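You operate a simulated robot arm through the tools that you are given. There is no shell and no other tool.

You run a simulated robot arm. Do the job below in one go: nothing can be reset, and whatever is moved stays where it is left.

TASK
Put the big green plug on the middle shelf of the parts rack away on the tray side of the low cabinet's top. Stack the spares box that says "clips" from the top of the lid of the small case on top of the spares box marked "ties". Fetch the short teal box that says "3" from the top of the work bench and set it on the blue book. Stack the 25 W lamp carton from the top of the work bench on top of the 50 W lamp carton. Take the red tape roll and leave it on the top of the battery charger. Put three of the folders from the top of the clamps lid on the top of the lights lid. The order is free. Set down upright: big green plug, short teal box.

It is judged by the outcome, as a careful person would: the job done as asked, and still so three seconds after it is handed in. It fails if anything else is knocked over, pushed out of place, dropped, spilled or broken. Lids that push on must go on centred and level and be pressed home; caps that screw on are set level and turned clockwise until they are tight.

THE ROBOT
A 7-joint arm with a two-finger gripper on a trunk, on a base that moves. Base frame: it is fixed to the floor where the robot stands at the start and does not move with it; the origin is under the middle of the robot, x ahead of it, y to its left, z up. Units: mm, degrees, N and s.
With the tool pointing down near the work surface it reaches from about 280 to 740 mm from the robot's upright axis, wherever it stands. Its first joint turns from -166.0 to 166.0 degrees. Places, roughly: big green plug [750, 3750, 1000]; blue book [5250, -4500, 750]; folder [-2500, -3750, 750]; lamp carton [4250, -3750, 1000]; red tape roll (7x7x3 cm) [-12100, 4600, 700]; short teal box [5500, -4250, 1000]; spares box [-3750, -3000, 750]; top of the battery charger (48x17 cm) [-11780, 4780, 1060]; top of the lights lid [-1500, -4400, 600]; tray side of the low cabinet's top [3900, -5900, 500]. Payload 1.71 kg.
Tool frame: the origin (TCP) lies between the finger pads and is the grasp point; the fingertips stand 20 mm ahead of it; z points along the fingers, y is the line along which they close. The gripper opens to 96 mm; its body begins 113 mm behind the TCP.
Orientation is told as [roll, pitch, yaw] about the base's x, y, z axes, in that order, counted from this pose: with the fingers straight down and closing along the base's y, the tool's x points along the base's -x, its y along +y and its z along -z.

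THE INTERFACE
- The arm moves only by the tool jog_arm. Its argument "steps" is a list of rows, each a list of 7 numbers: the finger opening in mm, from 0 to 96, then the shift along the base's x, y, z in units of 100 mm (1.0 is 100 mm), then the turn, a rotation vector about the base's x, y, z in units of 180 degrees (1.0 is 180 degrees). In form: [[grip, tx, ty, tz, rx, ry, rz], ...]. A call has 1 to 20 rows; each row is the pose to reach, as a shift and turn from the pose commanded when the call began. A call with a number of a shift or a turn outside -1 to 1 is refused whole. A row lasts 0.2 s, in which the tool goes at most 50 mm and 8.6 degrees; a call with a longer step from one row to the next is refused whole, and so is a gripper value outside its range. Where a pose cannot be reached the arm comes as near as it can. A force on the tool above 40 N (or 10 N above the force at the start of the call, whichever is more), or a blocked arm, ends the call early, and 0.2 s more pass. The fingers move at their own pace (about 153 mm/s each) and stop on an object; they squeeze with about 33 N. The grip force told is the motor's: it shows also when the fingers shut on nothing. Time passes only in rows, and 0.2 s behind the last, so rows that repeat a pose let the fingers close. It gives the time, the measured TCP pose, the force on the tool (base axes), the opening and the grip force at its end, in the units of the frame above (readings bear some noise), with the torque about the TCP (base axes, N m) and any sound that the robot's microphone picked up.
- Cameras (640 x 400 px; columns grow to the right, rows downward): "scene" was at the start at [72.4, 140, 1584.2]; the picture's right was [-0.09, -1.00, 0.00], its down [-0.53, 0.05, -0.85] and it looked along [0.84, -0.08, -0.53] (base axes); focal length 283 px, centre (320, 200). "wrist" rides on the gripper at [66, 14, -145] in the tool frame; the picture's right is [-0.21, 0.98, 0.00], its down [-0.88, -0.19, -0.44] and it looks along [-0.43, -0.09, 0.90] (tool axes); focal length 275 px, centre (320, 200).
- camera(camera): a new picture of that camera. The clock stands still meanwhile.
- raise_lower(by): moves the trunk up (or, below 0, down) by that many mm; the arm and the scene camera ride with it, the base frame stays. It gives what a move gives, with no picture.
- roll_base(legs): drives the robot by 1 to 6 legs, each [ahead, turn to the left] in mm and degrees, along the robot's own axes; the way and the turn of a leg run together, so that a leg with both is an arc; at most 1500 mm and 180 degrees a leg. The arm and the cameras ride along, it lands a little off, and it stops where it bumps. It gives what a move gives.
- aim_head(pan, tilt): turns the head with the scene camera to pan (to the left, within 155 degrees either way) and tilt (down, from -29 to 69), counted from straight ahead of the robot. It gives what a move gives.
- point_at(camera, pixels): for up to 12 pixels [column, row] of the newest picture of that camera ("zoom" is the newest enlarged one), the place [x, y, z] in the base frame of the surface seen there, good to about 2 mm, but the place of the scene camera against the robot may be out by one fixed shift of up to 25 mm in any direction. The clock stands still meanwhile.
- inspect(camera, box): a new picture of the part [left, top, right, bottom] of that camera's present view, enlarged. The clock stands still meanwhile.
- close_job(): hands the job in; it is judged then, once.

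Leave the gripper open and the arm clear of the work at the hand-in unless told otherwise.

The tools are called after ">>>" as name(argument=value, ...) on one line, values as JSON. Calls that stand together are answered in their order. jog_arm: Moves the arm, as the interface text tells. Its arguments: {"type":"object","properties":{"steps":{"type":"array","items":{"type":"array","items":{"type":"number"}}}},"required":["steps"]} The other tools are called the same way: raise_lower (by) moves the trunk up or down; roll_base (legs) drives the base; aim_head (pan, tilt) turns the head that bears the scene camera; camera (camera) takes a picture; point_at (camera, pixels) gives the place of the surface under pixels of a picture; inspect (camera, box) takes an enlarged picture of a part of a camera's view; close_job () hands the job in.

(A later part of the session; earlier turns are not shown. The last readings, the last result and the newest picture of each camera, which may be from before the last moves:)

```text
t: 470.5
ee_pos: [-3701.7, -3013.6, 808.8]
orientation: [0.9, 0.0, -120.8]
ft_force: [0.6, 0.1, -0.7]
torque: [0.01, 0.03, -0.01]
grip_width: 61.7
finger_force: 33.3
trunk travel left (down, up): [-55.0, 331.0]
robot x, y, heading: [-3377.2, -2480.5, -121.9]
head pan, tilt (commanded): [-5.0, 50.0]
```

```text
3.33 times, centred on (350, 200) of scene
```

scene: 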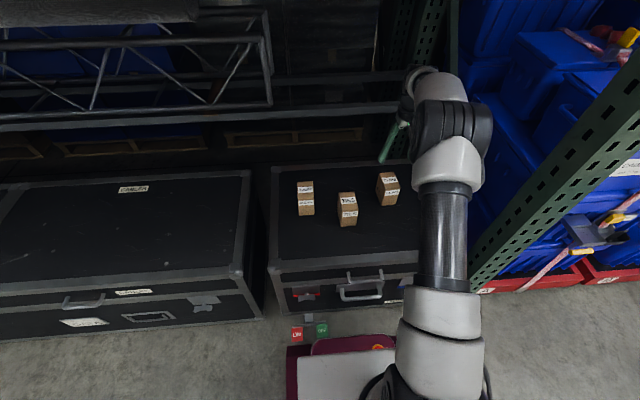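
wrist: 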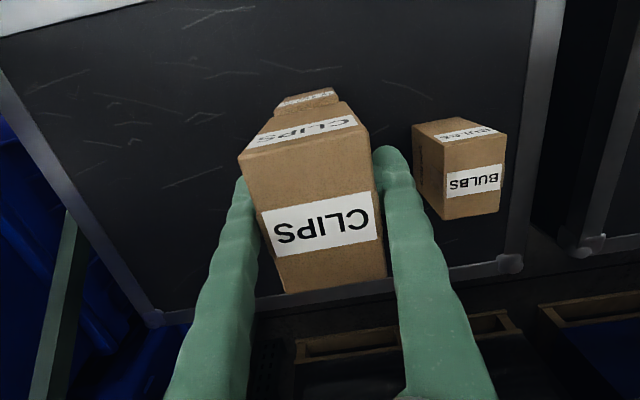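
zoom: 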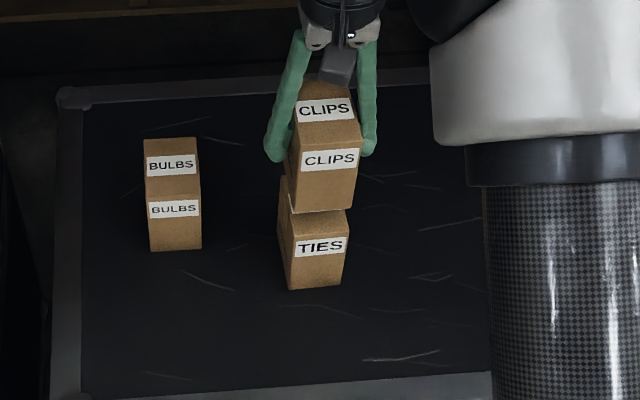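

>>> jog_arm(steps=[[30, -0.01, -0.01, -0.15, 0, 0, 0], [30, -0.013, -0.01, -0.3, 0, 0, 0], [30, -0.013, -0.01, -0.3, 0, 0, 0]])

>>> inspect(camera="wrist", box=[220, 60, 420, 180])

>>> point_at(camera="zoom", pixels=[[170, 70], [320, 40], [180, 150], [320, 90], [400, 180], [250, 60], [250, 130]])

>>> inspect(camera="scene", box=[310, 150, 400, 240])

```text
t: 471.3
ee_pos: [-3704.0, -3014.3, 780.0]
orientation: [0.9, 0.0, -120.8]
ft_force: [-0.1, 0.5, -1.6]
torque: [0.02, -0.01, 0.04]
grip_width: 61.6
finger_force: 33.4
trunk travel left (down, up): [-55.0, 331.0]
robot x, y, heading: [-3379.9, -2484.1, -121.6]
head pan, tilt (commanded): [-5.0, 50.0]
```

```text
3.20 times, centred on (320, 120) of wrist
```

zoom: 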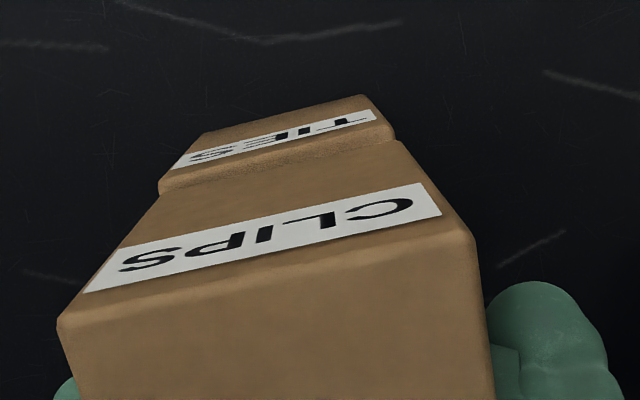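

```text
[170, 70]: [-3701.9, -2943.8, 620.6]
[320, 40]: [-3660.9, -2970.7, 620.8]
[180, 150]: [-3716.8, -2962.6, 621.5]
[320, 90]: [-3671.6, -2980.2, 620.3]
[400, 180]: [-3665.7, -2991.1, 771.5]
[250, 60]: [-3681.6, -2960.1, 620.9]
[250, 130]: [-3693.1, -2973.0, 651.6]
```

```text
4.44 times, centred on (355, 195) of scene
```

zoom: 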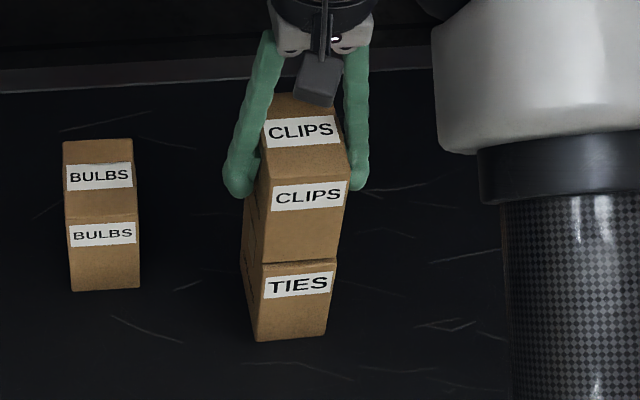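

Aligned well. Lowering to contact.

>>> jog_arm(steps=[[30, 0, 0, -0.015, 0, 0, 0], [30, 0, 0, -0.03, 0, 0, 0], [30, 0, 0, -0.038, 0, 0, 0], [30, 0, 0, -0.038, 0, 0, 0]])

```text
t: 472.3
ee_pos: [-3703.8, -3014.4, 774.8]
orientation: [0.9, 0.1, -121.0]
ft_force: [0.0, 0.2, -1.7]
torque: [-0.02, -0.01, 0.0]
grip_width: 61.4
finger_force: 33.3
trunk travel left (down, up): [-55.0, 331.0]
robot x, y, heading: [-3379.8, -2477.6, -121.8]
head pan, tilt (commanded): [-5.0, 50.0]
```

>>> jog_arm(steps=[[30, 0, 0, -0.01, 0, 0, 0], [30, 0, 0, -0.02, 0, 0, 0], [30, 0, 0, -0.02, 0, 0, 0]])

```text
t: 473.1
ee_pos: [-3703.7, -3013.5, 775.4]
orientation: [0.9, -0.2, -120.8]
ft_force: [-0.2, 0.8, 13.5]
torque: [0.49, 0.06, 0.0]
grip_width: 61.5
finger_force: 32.5
trunk travel left (down, up): [-55.0, 331.0]
robot x, y, heading: [-3374.1, -2480.8, -121.6]
head pan, tilt (commanded): [-5.0, 50.0]
```

Contact at 13 N. Easing up 1 mm, releasing, then rising straight.

>>> jog_arm(steps=[[30, 0, 0, 0.012, 0, 0, 0], [64, 0, 0, 0.012, 0, 0, 0], [68, 0, 0, 0.012, 0, 0, 0], [76, 0, 0, 0.012, 0, 0, 0], [82, 0, 0, 0.012, 0, 0, 0]])

>>> jog_arm(steps=[[82, 0, 0, 0.2, 0, 0, 0], [82, 0, 0, 0.55, 0, 0, 0], [82, 0, 0, 1.0, 0, 0, 0], [82, 0, 0, 1.0, 0, 0, 0]])

>>> camera(camera="wrist")

>>> inspect(camera="scene", box=[280, 130, 430, 250])

```text
t: 474.3
ee_pos: [-3704.2, -3014.1, 775.4]
orientation: [0.9, 0.0, -120.9]
ft_force: [0.3, 0.4, 0.0]
torque: [0.0, -0.01, 0.02]
grip_width: 82.4
finger_force: 0.0
trunk travel left (down, up): [-55.0, 331.0]
robot x, y, heading: [-3377.2, -2482.8, -122.0]
head pan, tilt (commanded): [-5.0, 50.0]
```

```text
t: 475.3
ee_pos: [-3704.1, -3014.0, 875.8]
orientation: [0.9, 0.0, -120.9]
ft_force: [-0.4, 0.1, -0.5]
torque: [-0.01, -0.01, -0.02]
grip_width: 82.0
finger_force: 0.0
trunk travel left (down, up): [-55.0, 331.0]
robot x, y, heading: [-3378.4, -2482.3, -121.5]
head pan, tilt (commanded): [-5.0, 50.0]
```

```text
taken
```

wrist: 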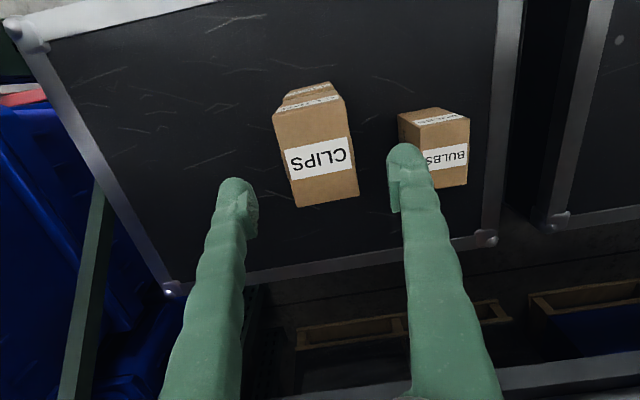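

```text
3.33 times, centred on (355, 190) of scene
```

zoom: 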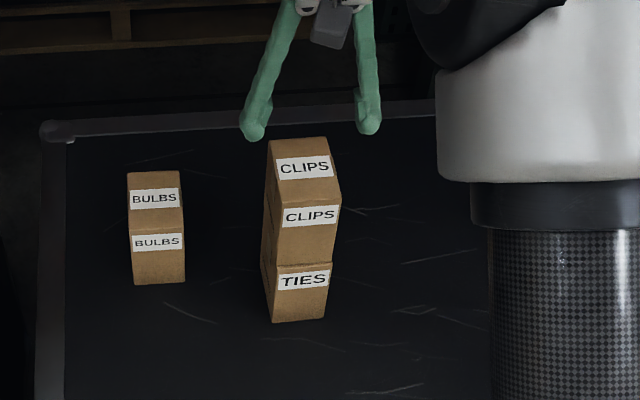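

CLIPS stands squarely on TIES. Last job: the red tape roll far across the hall. I'll draw the arm back, reverse out and raise the trunk again.

>>> jog_arm(steps=[[82, 0.2, 0.3, 0.25, 0, 0, 0], [82, 0.4, 0.6, 0.4, 0, 0, 0], [82, 0.6, 0.95, 0.4, 0, 0, 0]])

>>> roll_base(legs=[[-650, 0]])

>>> raise_lower(by=120)

>>> aim_head(pan=-100, tilt=12)

>>> camera(camera="scene")

```text
t: 476.1
ee_pos: [-3642.8, -2917.9, 915.1]
orientation: [0.9, 0.0, -121.1]
ft_force: [0.1, -0.7, 1.0]
torque: [-0.02, -0.02, 0.0]
grip_width: 81.8
finger_force: 0.2
trunk travel left (down, up): [-55.0, 331.0]
robot x, y, heading: [-3379.4, -2481.2, -121.7]
head pan, tilt (commanded): [-5.0, 50.0]
```

```text
t: 479.9
ee_pos: [-3303.8, -2367.4, 915.7]
orientation: [1.0, 0.0, -120.8]
ft_force: [-0.6, 1.1, 0.4]
torque: [0.01, 0.0, -0.02]
grip_width: 82.0
finger_force: 0.0
trunk travel left (down, up): [-55.0, 331.0]
robot x, y, heading: [-3038.2, -1934.6, -121.7]
head pan, tilt (commanded): [-5.0, 50.0]
```

```text
t: 481.4
ee_pos: [-3297.2, -2356.0, 1044.5]
orientation: [0.9, -0.9, -120.9]
ft_force: [-0.1, 0.8, 0.4]
torque: [0.0, 0.0, 0.02]
grip_width: 81.9
finger_force: 0.0
trunk travel left (down, up): [-175.0, 211.0]
robot x, y, heading: [-3040.5, -1933.0, -121.6]
head pan, tilt (commanded): [-5.0, 50.0]
```

```text
t: 483.1
ee_pos: [-3296.5, -2355.4, 1044.3]
orientation: [0.9, -1.0, -120.8]
ft_force: [-0.1, 0.2, -0.1]
torque: [0.02, -0.02, 0.01]
grip_width: 81.9
finger_force: 0.0
trunk travel left (down, up): [-175.0, 211.0]
robot x, y, heading: [-3038.3, -1931.2, -121.4]
head pan, tilt (commanded): [-100.0, 12.0]
```

```text
taken
```

scene: 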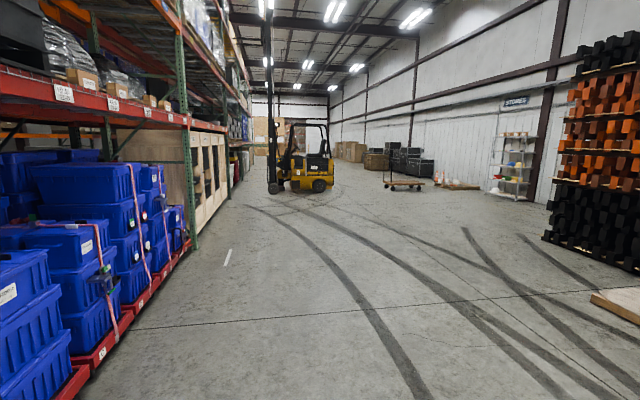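

>>> point_at(camera="scene", pixels=[[318, 190], [272, 192], [295, 170], [320, 165], [395, 190], [412, 190], [400, 172], [440, 187], [480, 189], [228, 258], [355, 155], [260, 160]])

>>> inspect(camera="scene", box=[220, 100, 460, 210])

```text
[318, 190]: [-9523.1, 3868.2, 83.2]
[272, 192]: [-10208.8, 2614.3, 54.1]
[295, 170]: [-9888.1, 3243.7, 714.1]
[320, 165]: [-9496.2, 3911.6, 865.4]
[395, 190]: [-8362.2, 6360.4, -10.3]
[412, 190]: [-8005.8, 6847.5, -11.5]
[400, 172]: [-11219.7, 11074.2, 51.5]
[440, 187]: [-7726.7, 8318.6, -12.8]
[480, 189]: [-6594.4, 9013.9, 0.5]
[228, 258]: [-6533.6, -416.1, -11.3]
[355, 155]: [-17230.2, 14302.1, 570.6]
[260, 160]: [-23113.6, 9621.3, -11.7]
```

```text
2.67 times, centred on (340, 155) of scene
```

zoom: 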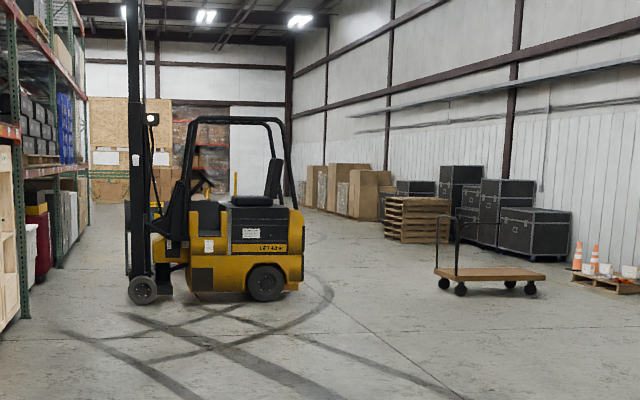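

The charger must be beyond the forklift, which stands near (-9500, 3900). The way between the forklift and the cart is clear; I'll drive along heading 131.6° for 7.5 m and look again.

>>> roll_base(legs=[[0, -107], [1500, 0], [1500, 0], [1500, 0], [1500, 0], [1500, 0]])

>>> aim_head(pan=15, tilt=12)

>>> camera(camera="scene")

```text
t: 526.4
ee_pos: [-8314.1, 4031.7, 1044.3]
orientation: [0.8, -0.9, 130.6]
ft_force: [0.4, -0.3, 0.1]
torque: [-0.02, 0.03, -0.03]
grip_width: 82.0
finger_force: 0.0
trunk travel left (down, up): [-175.0, 211.0]
robot x, y, heading: [-7990.3, 3650.2, 129.8]
head pan, tilt (commanded): [-100.0, 12.0]
```

```text
t: 528.4
ee_pos: [-8303.3, 4019.2, 1052.1]
orientation: [0.8, -1.8, 130.6]
ft_force: [0.6, 0.6, -0.7]
torque: [0.0, 0.0, -0.01]
grip_width: 81.9
finger_force: 0.0
trunk travel left (down, up): [-175.0, 211.0]
robot x, y, heading: [-7992.1, 3650.2, 129.9]
head pan, tilt (commanded): [15.0, 12.0]
```

```text
taken
```

scene: 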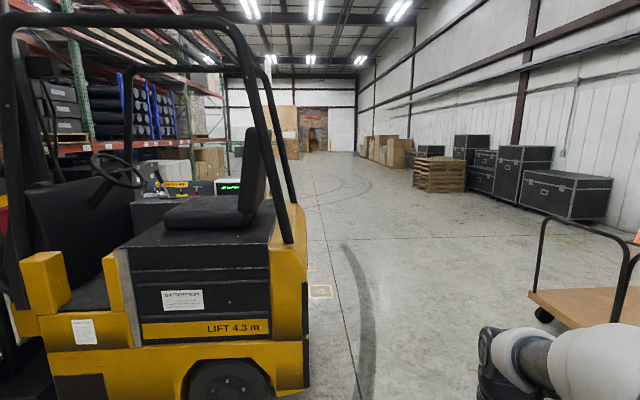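

The forklift is near on my left; behind it I see a charger display at (228, 187). Reading distances.

>>> point_at(camera="scene", pixels=[[300, 300], [305, 240], [228, 187], [180, 185], [205, 190], [320, 292], [340, 290], [530, 310], [545, 225], [350, 200], [265, 180], [310, 215]])

>>> inspect(camera="scene", box=[130, 140, 350, 320])

```text
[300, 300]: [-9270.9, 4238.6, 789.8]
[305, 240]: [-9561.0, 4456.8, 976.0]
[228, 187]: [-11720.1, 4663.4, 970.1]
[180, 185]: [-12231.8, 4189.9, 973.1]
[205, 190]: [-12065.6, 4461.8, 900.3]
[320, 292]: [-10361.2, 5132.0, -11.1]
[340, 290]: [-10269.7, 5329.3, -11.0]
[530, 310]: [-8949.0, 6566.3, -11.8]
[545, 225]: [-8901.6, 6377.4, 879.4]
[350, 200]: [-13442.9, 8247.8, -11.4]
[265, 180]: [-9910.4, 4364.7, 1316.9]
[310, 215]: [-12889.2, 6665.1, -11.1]
```

```text
2.22 times, centred on (240, 230) of scene
```

zoom: 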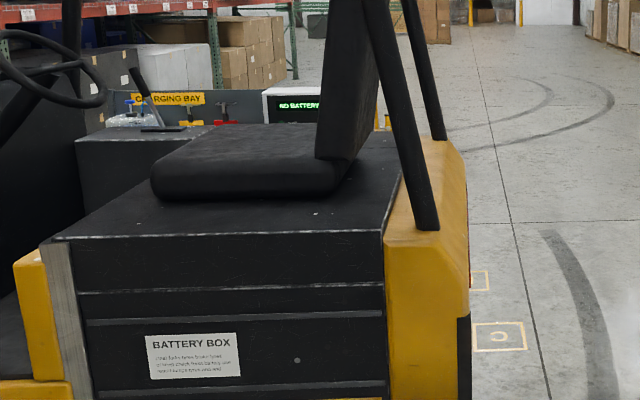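

The charger bay lies past the forklift. I'll pass between forklift and cart to about (-9600, 5700) and turn toward the bay.

>>> roll_base(legs=[[0, -1.8], [1300, 0], [1300, 0], [0, 78]])

>>> aim_head(pan=0, tilt=20)

>>> camera(camera="scene")

```text
t: 546.3
ee_pos: [-10021.5, 5480.8, 1051.4]
orientation: [0.9, -1.7, -153.5]
ft_force: [-0.1, 0.2, -0.9]
torque: [0.0, 0.03, -0.03]
grip_width: 81.9
finger_force: 0.2
trunk travel left (down, up): [-175.0, 211.0]
robot x, y, heading: [-9592.7, 5698.0, -154.1]
head pan, tilt (commanded): [15.0, 12.0]
```

```text
t: 547.0
ee_pos: [-10008.6, 5488.8, 1058.5]
orientation: [0.9, -2.6, -153.5]
ft_force: [0.3, 0.2, -0.1]
torque: [0.01, -0.02, 0.0]
grip_width: 81.9
finger_force: 0.1
trunk travel left (down, up): [-175.0, 211.0]
robot x, y, heading: [-9593.6, 5695.2, -154.0]
head pan, tilt (commanded): [0.0, 20.0]
```

```text
taken
```

scene: 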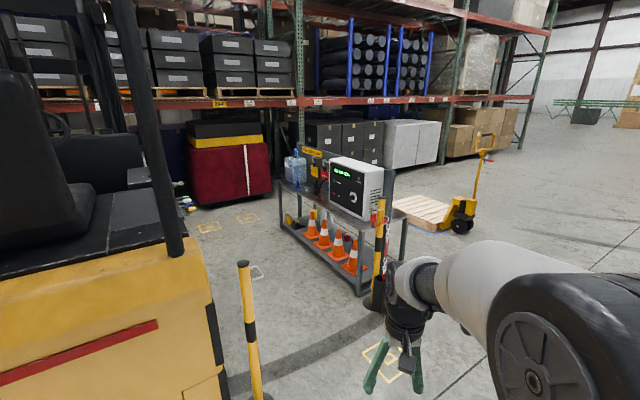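

The charging bench stands between yellow bollards. Enlarging it.

>>> inspect(camera="scene", box=[260, 130, 420, 300])

>>> point_at(camera="scene", pixels=[[245, 270], [262, 395], [380, 205], [375, 305], [280, 184], [365, 218], [356, 160], [333, 165], [380, 165], [345, 195], [285, 230], [362, 292]])

```text
2.35 times, centred on (340, 215) of scene
```

zoom: 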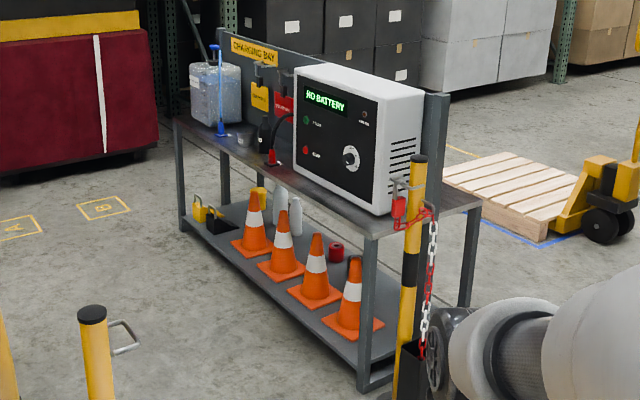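

```text
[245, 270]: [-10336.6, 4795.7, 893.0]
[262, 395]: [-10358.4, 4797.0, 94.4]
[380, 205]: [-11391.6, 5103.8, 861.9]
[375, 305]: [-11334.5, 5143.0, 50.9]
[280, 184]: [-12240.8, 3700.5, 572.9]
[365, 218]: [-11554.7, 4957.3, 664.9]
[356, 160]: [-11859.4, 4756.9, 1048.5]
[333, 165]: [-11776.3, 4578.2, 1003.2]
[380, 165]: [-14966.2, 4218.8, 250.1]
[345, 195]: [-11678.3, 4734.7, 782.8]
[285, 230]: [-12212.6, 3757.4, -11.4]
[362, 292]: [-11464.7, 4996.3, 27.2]
```

The charger is on the bench's right end with bollards around at (-10337, 4796) and (-11392, 5104). I'll move to about (-10670, 5620) and look through the gap between them.

>>> roll_base(legs=[[0, -22], [1078, 0], [0, 70]])

>>> camera(camera="scene")

```text
t: 557.9
ee_pos: [-10784.4, 5175.9, 1058.5]
orientation: [0.9, -2.7, -105.5]
ft_force: [0.0, 0.0, -0.3]
torque: [0.0, 0.0, 0.05]
grip_width: 81.7
finger_force: 0.1
trunk travel left (down, up): [-175.0, 211.0]
robot x, y, heading: [-10663.2, 5629.5, -106.3]
head pan, tilt (commanded): [0.0, 20.0]
```

```text
taken
```

scene: 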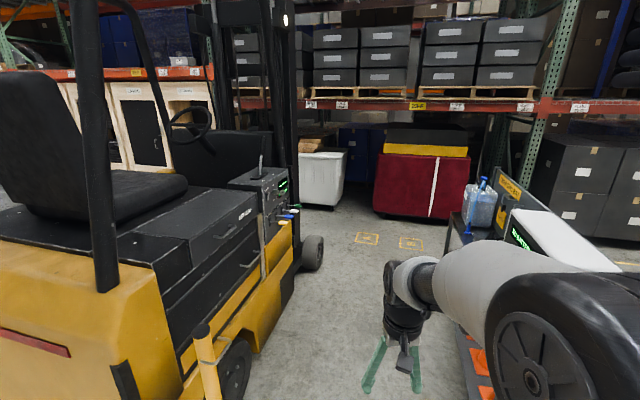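

>>> point_at(camera="scene", pixels=[[205, 335], [238, 385], [316, 265], [295, 290], [265, 330], [385, 245], [450, 235], [330, 330], [480, 215], [540, 230], [262, 180], [285, 217]])

>>> aim_head(pan=-45, tilt=30)

>>> camera(camera="scene")

```text
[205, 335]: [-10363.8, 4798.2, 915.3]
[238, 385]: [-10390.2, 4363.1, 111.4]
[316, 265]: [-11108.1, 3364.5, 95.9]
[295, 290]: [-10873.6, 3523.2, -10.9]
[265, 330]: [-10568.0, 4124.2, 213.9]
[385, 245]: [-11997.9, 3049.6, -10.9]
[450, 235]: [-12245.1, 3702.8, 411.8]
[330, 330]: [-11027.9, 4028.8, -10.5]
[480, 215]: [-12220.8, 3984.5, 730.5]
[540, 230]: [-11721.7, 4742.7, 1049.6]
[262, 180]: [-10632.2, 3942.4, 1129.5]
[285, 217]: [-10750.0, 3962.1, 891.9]
```

```text
t: 559.0
ee_pos: [-10779.8, 5192.4, 1065.2]
orientation: [0.8, -3.6, -105.5]
ft_force: [0.2, -0.6, -0.4]
torque: [0.02, -0.03, 0.01]
grip_width: 81.7
finger_force: 0.1
trunk travel left (down, up): [-175.0, 211.0]
robot x, y, heading: [-10659.7, 5626.4, -106.1]
head pan, tilt (commanded): [-45.0, 30.0]
```

```text
taken
```

scene: 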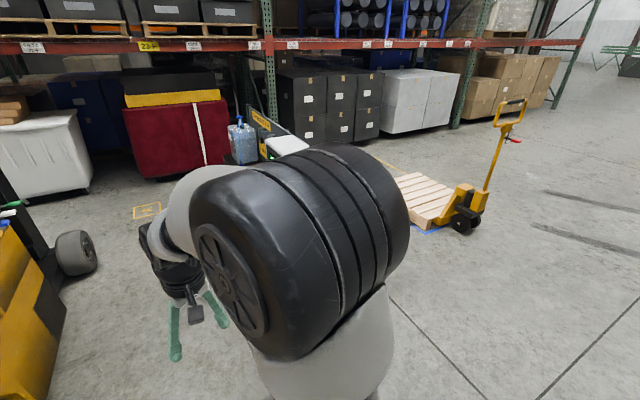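

The corridor between the forklift and bench is about 1.15 m wide, enough to stand in. I'll first raise the arm above the charger's height and level it, then drive in along heading -117.6°.

>>> jog_arm(steps=[[82, 0, 0, 0.35, 0.005, -0.0015, 0], [82, 0, 0, 0.7, 0.0103, -0.0029, 0], [82, 0, 0, 1.0, 0.0193, -0.0053, 0], [82, 0, 0, 1.0, 0.0193, -0.0053, 0]])

>>> jog_arm(steps=[[82, 0, 0, 0.3, 0, 0, 0], [82, 0, 0, 0.6, 0, 0, 0]])

>>> roll_base(legs=[[0, -11.5], [1440, 0]])

>>> aim_head(pan=-50, tilt=35)

>>> camera(camera="scene")

>>> camera(camera="wrist")

```text
t: 560.0
ee_pos: [-10778.6, 5191.4, 1166.1]
orientation: [0.9, 0.1, -105.4]
ft_force: [0.0, 0.1, -0.2]
torque: [-0.01, 0.03, -0.03]
grip_width: 82.2
finger_force: 0.0
trunk travel left (down, up): [-175.0, 211.0]
robot x, y, heading: [-10663.0, 5626.5, -106.4]
head pan, tilt (commanded): [-45.0, 30.0]
```

```text
t: 560.6
ee_pos: [-10778.8, 5191.8, 1227.7]
orientation: [0.8, 0.1, -105.5]
ft_force: [-0.4, 0.2, 0.3]
torque: [-0.02, 0.03, -0.01]
grip_width: 81.6
finger_force: 0.0
trunk travel left (down, up): [-175.0, 211.0]
robot x, y, heading: [-10657.5, 5622.2, -106.2]
head pan, tilt (commanded): [-45.0, 30.0]
```

```text
t: 569.1
ee_pos: [-11525.0, 3942.3, 1226.9]
orientation: [0.7, 0.1, -116.5]
ft_force: [0.6, -0.5, 0.1]
torque: [0.01, -0.01, -0.02]
grip_width: 81.9
finger_force: 0.1
trunk travel left (down, up): [-175.0, 211.0]
robot x, y, heading: [-11326.8, 4344.4, -117.3]
head pan, tilt (commanded): [-45.0, 30.0]
```

```text
t: 569.7
ee_pos: [-11517.0, 3958.3, 1232.6]
orientation: [0.9, -0.7, -116.5]
ft_force: [0.4, 0.7, 0.3]
torque: [-0.06, 0.03, -0.01]
grip_width: 82.0
finger_force: 0.0
trunk travel left (down, up): [-175.0, 211.0]
robot x, y, heading: [-11328.2, 4347.1, -116.9]
head pan, tilt (commanded): [-50.0, 35.0]
```

```text
taken
```

scene: 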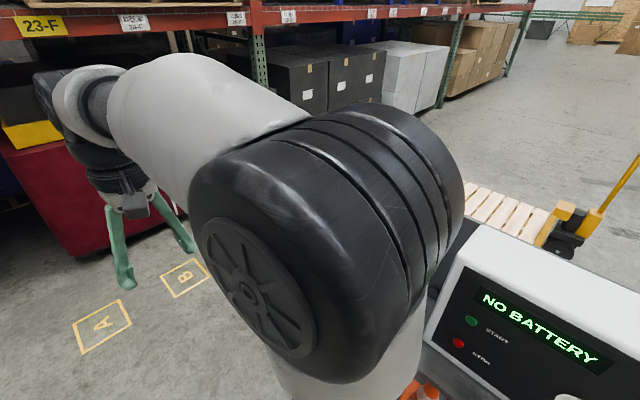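

```text
taken
```

wrist: 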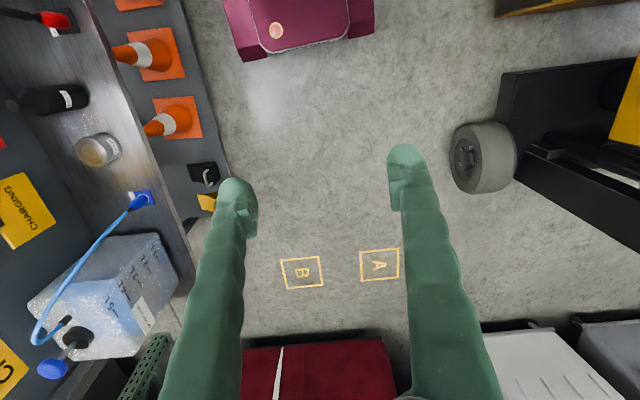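

The bench is on my right. Aiming the head forward again and turning right to face the bench (heading 148.5°).

>>> aim_head(pan=0, tilt=40)

>>> roll_base(legs=[[0, -94]])

>>> camera(camera="scene")

>>> camera(camera="wrist")

```text
t: 570.9
ee_pos: [-11516.0, 3959.0, 1232.5]
orientation: [0.9, -0.8, -116.4]
ft_force: [-0.3, 0.7, -0.2]
torque: [-0.01, 0.05, 0.01]
grip_width: 82.1
finger_force: 0.2
trunk travel left (down, up): [-175.0, 211.0]
robot x, y, heading: [-11325.3, 4347.4, -117.1]
head pan, tilt (commanded): [0.0, 40.0]
```

```text
t: 576.1
ee_pos: [-11694.6, 4568.4, 1232.3]
orientation: [0.8, -0.8, 148.2]
ft_force: [-0.4, 0.5, 0.3]
torque: [0.03, -0.01, 0.0]
grip_width: 81.9
finger_force: 0.1
trunk travel left (down, up): [-175.0, 211.0]
robot x, y, heading: [-11331.5, 4343.5, 147.3]
head pan, tilt (commanded): [0.0, 40.0]
```

```text
taken
```

scene: 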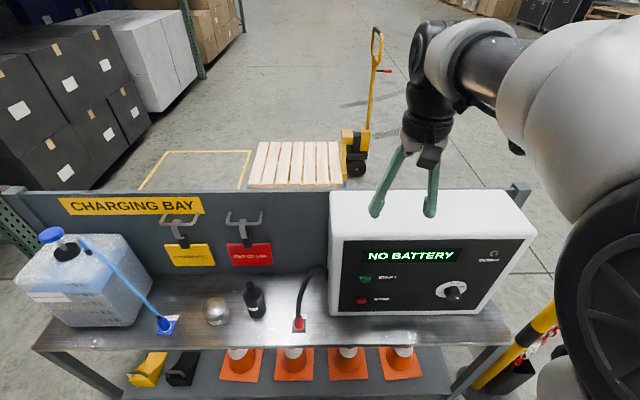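

```text
taken
```

wrist: 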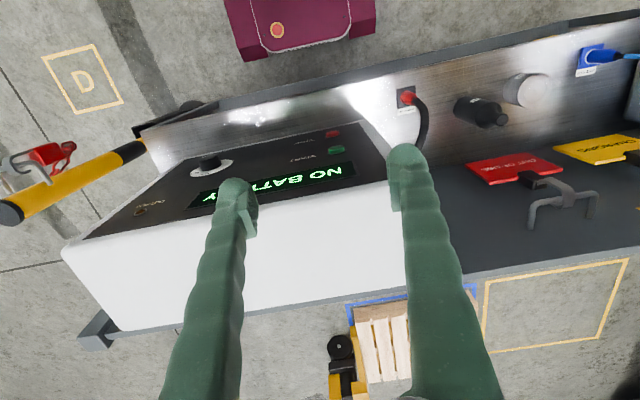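

No tape roll is visible yet. I'll measure the bench, board and charger to see where [-12100, 4600, 700] lies.

>>> point_at(camera="scene", pixels=[[435, 215], [335, 200], [525, 225], [260, 215], [270, 285], [298, 322], [160, 325], [50, 345], [500, 335], [30, 210], [200, 280], [300, 187]])

>>> point_at(camera="wrist", pixels=[[200, 230], [65, 250], [120, 330], [390, 205], [380, 285], [440, 110], [520, 90], [480, 105], [340, 60], [560, 240], [470, 240], [520, 170]])

>>> inspect(camera="scene", box=[0, 180, 340, 390])

```text
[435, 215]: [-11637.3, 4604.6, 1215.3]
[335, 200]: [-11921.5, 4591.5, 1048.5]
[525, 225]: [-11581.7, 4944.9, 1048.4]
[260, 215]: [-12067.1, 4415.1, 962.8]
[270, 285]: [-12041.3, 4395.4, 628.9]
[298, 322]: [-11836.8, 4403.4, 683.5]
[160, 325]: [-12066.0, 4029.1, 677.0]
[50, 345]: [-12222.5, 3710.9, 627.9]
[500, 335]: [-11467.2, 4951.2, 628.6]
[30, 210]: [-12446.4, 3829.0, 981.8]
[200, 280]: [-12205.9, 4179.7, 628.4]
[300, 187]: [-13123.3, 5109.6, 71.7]
```

```text
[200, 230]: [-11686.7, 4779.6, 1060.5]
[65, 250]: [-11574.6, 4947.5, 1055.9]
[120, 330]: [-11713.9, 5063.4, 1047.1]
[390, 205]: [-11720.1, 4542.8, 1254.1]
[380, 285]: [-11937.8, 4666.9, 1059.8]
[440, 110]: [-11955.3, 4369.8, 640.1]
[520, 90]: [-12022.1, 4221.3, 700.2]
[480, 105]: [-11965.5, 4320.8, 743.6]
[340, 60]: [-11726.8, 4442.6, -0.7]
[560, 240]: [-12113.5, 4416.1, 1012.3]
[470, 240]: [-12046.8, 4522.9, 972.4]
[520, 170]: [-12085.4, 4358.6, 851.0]
```

```text
1.88 times, centred on (170, 285) of scene
```

zoom: 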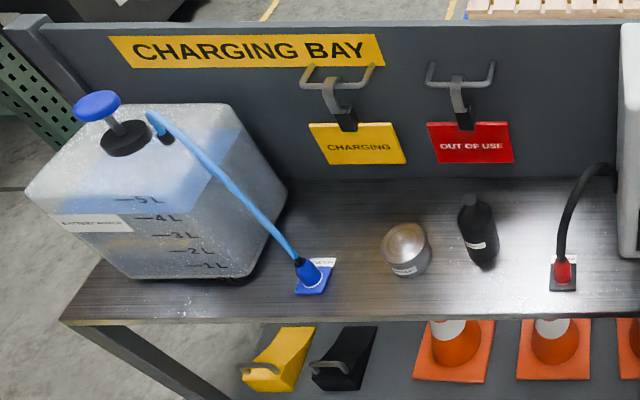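

The board's plane is about 75 mm in front of the stated spot, so the roll must be behind the board or on the back side. I'll reach the arm high over the board to look behind it with the wrist camera.

>>> jog_arm(steps=[[82, -0.3, -0.06, 0, 0, 0, 0], [82, -0.6, -0.12, 0, 0, 0, 0], [82, -0.9, -0.17, 0, 0, 0, 0]])

>>> jog_arm(steps=[[82, -0.3, -0.06, 0, 0, 0, 0], [82, -0.6, -0.12, 0, 0, 0, 0], [82, -0.9, -0.17, 0, 0, 0, 0]])

>>> camera(camera="wrist")

>>> camera(camera="scene")

```text
t: 576.9
ee_pos: [-11767.7, 4539.5, 1239.3]
orientation: [0.8, -1.8, 148.2]
ft_force: [0.9, 0.5, 0.9]
torque: [0.08, 0.09, 0.02]
grip_width: 81.9
finger_force: 0.1
trunk travel left (down, up): [-175.0, 211.0]
robot x, y, heading: [-11330.0, 4339.8, 147.5]
head pan, tilt (commanded): [0.0, 40.0]
```

```text
t: 577.7
ee_pos: [-11860.7, 4524.9, 1239.0]
orientation: [0.8, -1.6, 148.1]
ft_force: [-0.2, 0.9, 0.9]
torque: [0.02, -0.02, 0.03]
grip_width: 82.0
finger_force: 0.1
trunk travel left (down, up): [-175.0, 211.0]
robot x, y, heading: [-11328.8, 4339.8, 147.4]
head pan, tilt (commanded): [0.0, 40.0]
```

```text
taken
```

wrist: 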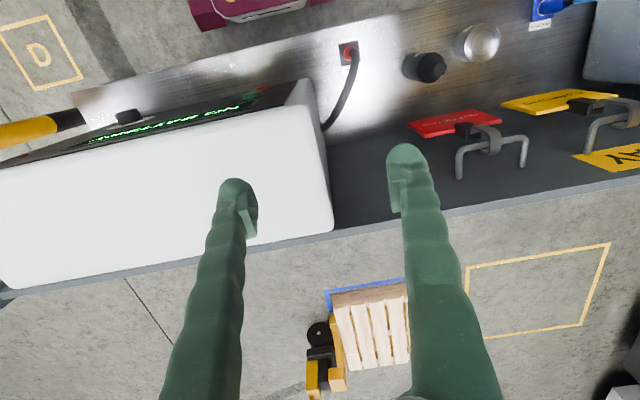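

```text
taken
```

scene: 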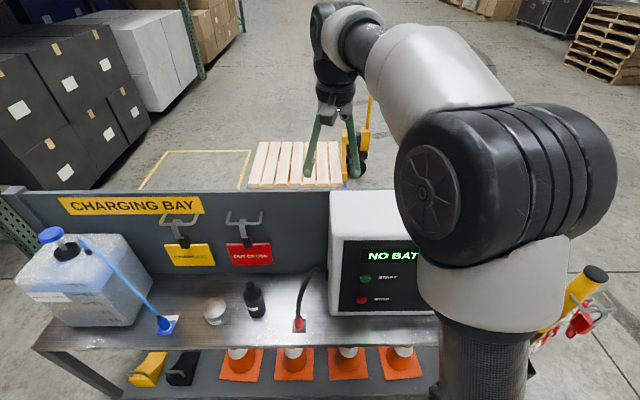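

Nothing is visible behind the board yet because the board hides what's close behind it. Extending further over it.

>>> jog_arm(steps=[[82, -0.3, 0.15, 0, 0, 0, 0], [82, -0.6, 0.3, 0, 0, 0, 0], [82, -0.9, 0.45, 0, 0, 0, 0]])

>>> jog_arm(steps=[[82, -0.3, 0.15, 0, 0, 0, 0], [82, -0.6, 0.3, 0, 0, 0, 0], [82, -0.9, 0.4, 0, 0, 0, 0]])

>>> camera(camera="wrist")

```text
t: 578.5
ee_pos: [-11948.8, 4568.0, 1237.5]
orientation: [0.7, -1.6, 148.3]
ft_force: [0.0, 0.0, -0.7]
torque: [0.01, 0.02, 0.01]
grip_width: 81.9
finger_force: 0.1
out of reach, approached as far as the arm can: row 3
trunk travel left (down, up): [-175.0, 211.0]
robot x, y, heading: [-11329.9, 4341.8, 147.4]
head pan, tilt (commanded): [0.0, 40.0]
```

```text
t: 579.3
ee_pos: [-11969.8, 4585.2, 1217.3]
orientation: [0.8, -1.6, 148.3]
ft_force: [0.9, 0.0, -0.1]
torque: [0.02, 0.05, -0.02]
grip_width: 81.9
finger_force: 0.1
out of reach, approached as far as the arm can: row 1, 2, 3
trunk travel left (down, up): [-175.0, 211.0]
robot x, y, heading: [-11328.0, 4340.1, 147.4]
head pan, tilt (commanded): [0.0, 40.0]
```

```text
taken
```

wrist: 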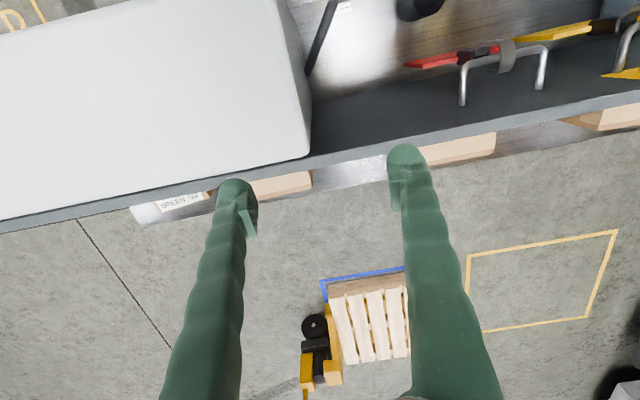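

There is a shelf on the board's back side with wooden boxes and a "GREEN" label, so the tape rolls are reached from behind. I'll retract the arm and survey the floor behind the bench.

>>> jog_arm(steps=[[82, 0.3, -0.15, 0.1, 0, 0, 0], [82, 0.6, -0.3, 0.1, 0, 0, 0], [82, 0.95, -0.5, 0.1, 0, 0, 0]])

>>> jog_arm(steps=[[82, 0.3, -0.15, 0, 0, 0, 0], [82, 0.6, -0.3, 0, 0, 0, 0], [82, 0.95, -0.5, 0, 0, 0, 0]])

>>> point_at(camera="scene", pixels=[[248, 187], [257, 145], [342, 145], [352, 178], [372, 170], [140, 187], [170, 152], [250, 152], [150, 130], [205, 75], [440, 130], [560, 150]])

>>> aim_head(pan=0, tilt=18)

>>> camera(camera="scene")

```text
t: 580.1
ee_pos: [-11863.4, 4528.0, 1224.5]
orientation: [0.8, -1.8, 148.1]
ft_force: [0.5, -1.4, -0.1]
torque: [0.02, 0.07, -0.01]
grip_width: 82.1
finger_force: 0.1
trunk travel left (down, up): [-175.0, 211.0]
robot x, y, heading: [-11333.3, 4344.5, 147.8]
head pan, tilt (commanded): [0.0, 40.0]
```

```text
t: 580.9
ee_pos: [-11767.3, 4477.0, 1222.9]
orientation: [0.8, -2.1, 148.2]
ft_force: [0.3, 0.0, -0.3]
torque: [0.03, 0.07, 0.03]
grip_width: 81.7
finger_force: 0.1
trunk travel left (down, up): [-175.0, 211.0]
robot x, y, heading: [-11330.8, 4338.5, 147.5]
head pan, tilt (commanded): [0.0, 40.0]
```

```text
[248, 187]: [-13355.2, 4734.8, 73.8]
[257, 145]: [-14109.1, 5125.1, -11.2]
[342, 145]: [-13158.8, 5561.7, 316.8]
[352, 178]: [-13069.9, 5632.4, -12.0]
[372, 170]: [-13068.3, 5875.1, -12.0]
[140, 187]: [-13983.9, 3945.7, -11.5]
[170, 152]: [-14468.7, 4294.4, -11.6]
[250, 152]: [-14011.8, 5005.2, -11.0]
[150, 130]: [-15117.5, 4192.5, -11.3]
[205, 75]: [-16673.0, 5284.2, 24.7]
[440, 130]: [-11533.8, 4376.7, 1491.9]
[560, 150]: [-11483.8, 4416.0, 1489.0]
```

```text
t: 581.8
ee_pos: [-11769.9, 4479.9, 1221.9]
orientation: [0.9, -1.7, 148.2]
ft_force: [0.0, 0.1, 0.2]
torque: [0.03, -0.02, 0.01]
grip_width: 81.9
finger_force: 0.1
trunk travel left (down, up): [-175.0, 211.0]
robot x, y, heading: [-11328.7, 4339.3, 147.5]
head pan, tilt (commanded): [0.0, 18.0]
```

```text
taken
```

scene: 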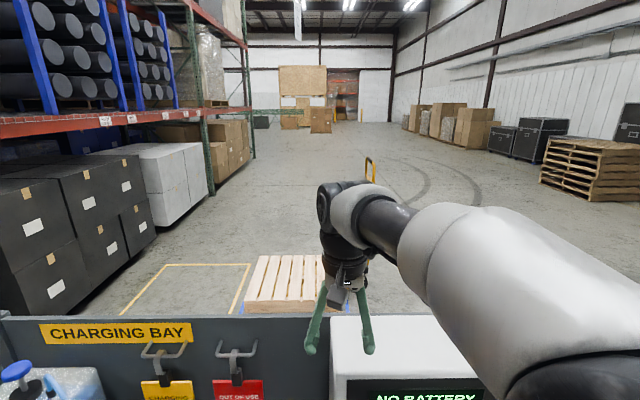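

Behind the bench there's about 1.1 m to the pallet. I'll go back out between the bollards, round the bench's right end and along its back side.

>>> roll_base(legs=[[0, -85], [1440, 0], [0, 89], [1127, 0], [0, 87.6]])

>>> aim_head(pan=10, tilt=25)

>>> camera(camera="scene")

```text
t: 608.5
ee_pos: [-11786.7, 5739.2, 1221.5]
orientation: [0.7, -1.6, -122.0]
ft_force: [-0.9, 0.5, 0.1]
torque: [0.05, 0.0, 0.01]
grip_width: 82.1
finger_force: 0.1
trunk travel left (down, up): [-175.0, 211.0]
robot x, y, heading: [-11653.4, 6181.4, -123.0]
head pan, tilt (commanded): [0.0, 18.0]
```

```text
t: 609.2
ee_pos: [-11777.1, 5757.6, 1229.7]
orientation: [0.8, -2.6, -121.9]
ft_force: [0.7, -0.7, 0.0]
torque: [-0.06, 0.02, -0.01]
grip_width: 82.1
finger_force: 0.2
trunk travel left (down, up): [-175.0, 211.0]
robot x, y, heading: [-11658.4, 6182.9, -122.8]
head pan, tilt (commanded): [10.0, 25.0]
```

```text
taken
```

scene: 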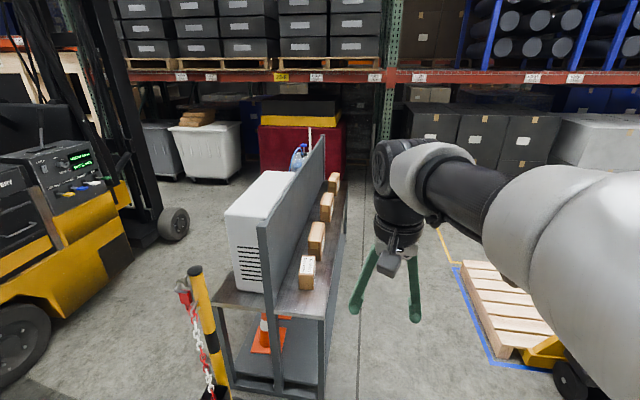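

Now I see the back shelf with boxes at (308, 270). Enlarging it.

>>> inspect(camera="scene", box=[250, 160, 360, 300])

>>> point_at(camera="scene", pixels=[[307, 262], [316, 240], [327, 205], [334, 182], [322, 316], [330, 260], [275, 225], [265, 220], [500, 350], [470, 270], [200, 275], [320, 395]])

```text
2.86 times, centred on (305, 230) of scene
```

zoom: 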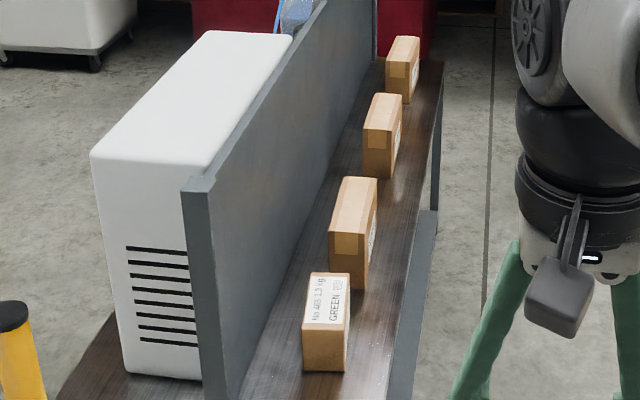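

```text
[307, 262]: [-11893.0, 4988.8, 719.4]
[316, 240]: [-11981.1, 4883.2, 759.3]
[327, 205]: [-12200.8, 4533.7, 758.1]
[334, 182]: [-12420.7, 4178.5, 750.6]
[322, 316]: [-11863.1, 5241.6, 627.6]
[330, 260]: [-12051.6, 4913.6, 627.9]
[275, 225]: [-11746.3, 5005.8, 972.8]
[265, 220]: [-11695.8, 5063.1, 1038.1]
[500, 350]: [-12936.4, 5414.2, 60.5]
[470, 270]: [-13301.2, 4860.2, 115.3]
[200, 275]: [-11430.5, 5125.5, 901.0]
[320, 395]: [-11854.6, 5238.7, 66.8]
```

The rear part of the shelf carries four cartons; the roll isn't visible from here. I'll drive along behind the bench and face it.

>>> roll_base(legs=[[1440, 0], [0, 91.5]])

>>> aim_head(pan=0, tilt=45)

>>> camera(camera="scene")

>>> camera(camera="wrist")

```text
t: 618.5
ee_pos: [-12380.5, 4547.0, 1237.5]
orientation: [0.3, -4.2, -102.3]
ft_force: [0.9, 0.3, 0.0]
torque: [0.02, 0.07, -0.04]
grip_width: 82.1
finger_force: 0.0
trunk travel left (down, up): [-175.0, 211.0]
robot x, y, heading: [-12446.0, 4968.4, -113.3]
head pan, tilt (commanded): [10.0, 25.0]
stopped in leg 2: the robot was blocked; the commanded pose is now the measured one
```

```text
t: 619.3
ee_pos: [-12384.8, 4547.3, 1238.1]
orientation: [0.5, -4.2, -102.5]
ft_force: [0.0, -0.5, 0.1]
torque: [0.0, -0.04, 0.02]
grip_width: 82.3
finger_force: 0.0
trunk travel left (down, up): [-175.0, 211.0]
robot x, y, heading: [-12445.8, 4967.7, -113.6]
head pan, tilt (commanded): [0.0, 45.0]
```

```text
taken
```

scene: 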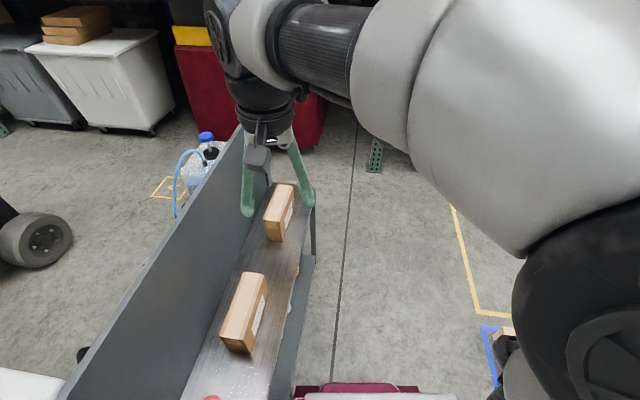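

```text
taken
```

wrist: 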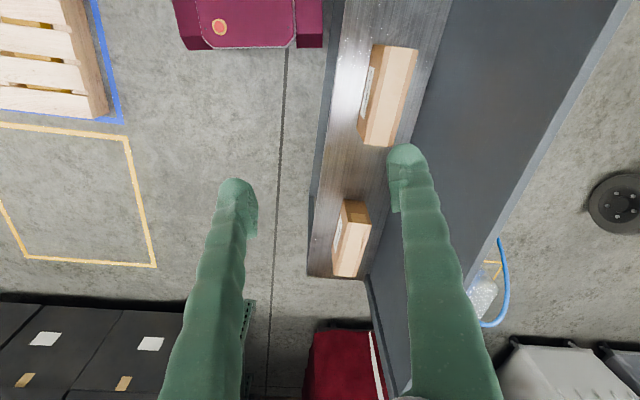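

The turn stopped at -113°. The gripper sees no force. I'll check what could be close: reading points around the base and arm.

>>> point_at(camera="scene", pixels=[[505, 360], [495, 335], [480, 310], [320, 390], [400, 390], [285, 375], [212, 395], [240, 320], [278, 210], [300, 330], [310, 262]])

>>> aim_head(pan=-60, tilt=55)

>>> camera(camera="scene")

```text
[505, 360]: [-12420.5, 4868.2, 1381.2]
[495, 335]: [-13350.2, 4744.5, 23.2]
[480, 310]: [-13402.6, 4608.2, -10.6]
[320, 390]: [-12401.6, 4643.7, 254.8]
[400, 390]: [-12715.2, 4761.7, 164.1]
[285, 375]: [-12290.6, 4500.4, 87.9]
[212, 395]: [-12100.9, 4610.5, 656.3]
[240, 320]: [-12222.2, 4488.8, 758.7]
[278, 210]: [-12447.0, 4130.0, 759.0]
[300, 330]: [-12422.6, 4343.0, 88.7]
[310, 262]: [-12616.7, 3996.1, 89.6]
```

```text
t: 620.6
ee_pos: [-12386.7, 4542.2, 1236.7]
orientation: [0.5, -3.9, -102.5]
ft_force: [0.5, 0.4, -0.7]
torque: [-0.03, 0.0, 0.01]
grip_width: 82.1
finger_force: 0.0
trunk travel left (down, up): [-175.0, 211.0]
robot x, y, heading: [-12445.5, 4973.8, -113.2]
head pan, tilt (commanded): [-60.0, 55.0]
```

```text
taken
```

scene: 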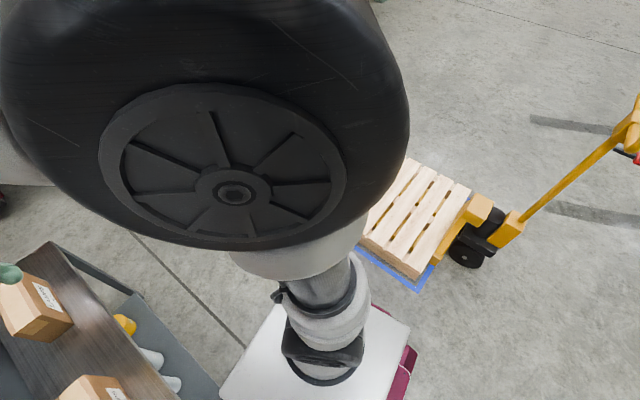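

I found it: a red spot at (-12101, 4610, z≈667) on the rear shelf between two cartons. The turn was blocked by the arm's elbow touching the head, since the arm has crept inward. I'll extend the arm to free it and level the tool.

>>> jog_arm(steps=[[82, -0.25, -0.15, -0.15, 0.007, -0.0015, 0], [82, -0.5, -0.3, -0.3, 0.0135, -0.003, 0], [82, -0.75, -0.45, -0.5, 0.0203, -0.0045, 0], [82, -0.98, -0.6, -0.7, 0.0203, -0.0045, 0], [82, -0.98, -0.6, -0.7, 0.0203, -0.0045, 0]])

>>> aim_head(pan=20, tilt=55)

>>> camera(camera="scene")

```text
t: 621.8
ee_pos: [-12485.3, 4480.9, 1165.4]
orientation: [0.4, -0.2, -102.5]
ft_force: [-0.2, 0.5, 0.0]
torque: [0.0, -0.01, -0.01]
grip_width: 82.0
finger_force: 0.0
trunk travel left (down, up): [-175.0, 211.0]
robot x, y, heading: [-12448.0, 4968.8, -113.6]
head pan, tilt (commanded): [-60.0, 55.0]
```

```text
t: 623.3
ee_pos: [-12484.1, 4482.4, 1166.0]
orientation: [0.5, -0.2, -102.6]
ft_force: [0.2, -0.5, 0.0]
torque: [-0.01, -0.01, 0.0]
grip_width: 82.0
finger_force: 0.1
trunk travel left (down, up): [-175.0, 211.0]
robot x, y, heading: [-12446.1, 4970.3, -113.1]
head pan, tilt (commanded): [20.0, 55.0]
```

```text
taken
```

scene: 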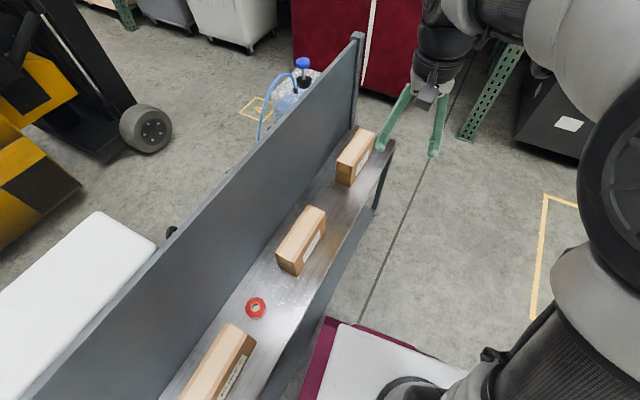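

The red roll is plainly visible at (256, 308). To turn safely I need more distance from the bench: turn a bit left, reverse 280 mm, then turn to face the bench (-31.5°).

>>> roll_base(legs=[[0, 18], [-280, 0], [0, 63.5]])

>>> aim_head(pan=0, tilt=45)

>>> camera(camera="scene")

>>> camera(camera="wrist")

```text
t: 624.9
ee_pos: [-12340.8, 4512.9, 1173.8]
orientation: [0.1, -1.2, -85.8]
ft_force: [0.1, -0.9, 0.0]
torque: [-0.03, 0.04, 0.01]
grip_width: 82.1
finger_force: 0.1
trunk travel left (down, up): [-175.0, 211.0]
robot x, y, heading: [-12470.7, 4974.9, -106.1]
head pan, tilt (commanded): [20.0, 55.0]
stopped in leg 1: the robot was blocked; the commanded pose is now the measured one
```

```text
t: 625.7
ee_pos: [-12344.7, 4515.7, 1175.1]
orientation: [0.1, -1.3, -86.1]
ft_force: [-0.7, 1.1, -0.8]
torque: [-0.09, -0.02, 0.02]
grip_width: 81.8
finger_force: 0.1
trunk travel left (down, up): [-175.0, 211.0]
robot x, y, heading: [-12473.5, 4974.6, -106.0]
head pan, tilt (commanded): [0.0, 45.0]
```

```text
taken
```

scene: 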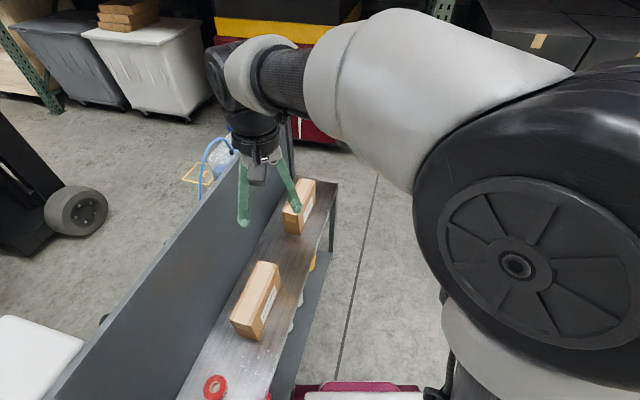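

```text
taken
```

wrist: 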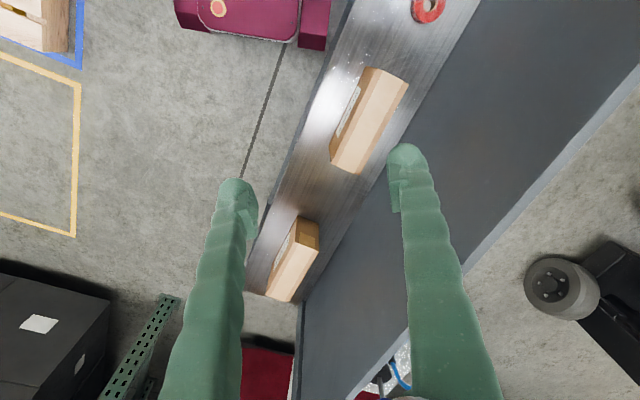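

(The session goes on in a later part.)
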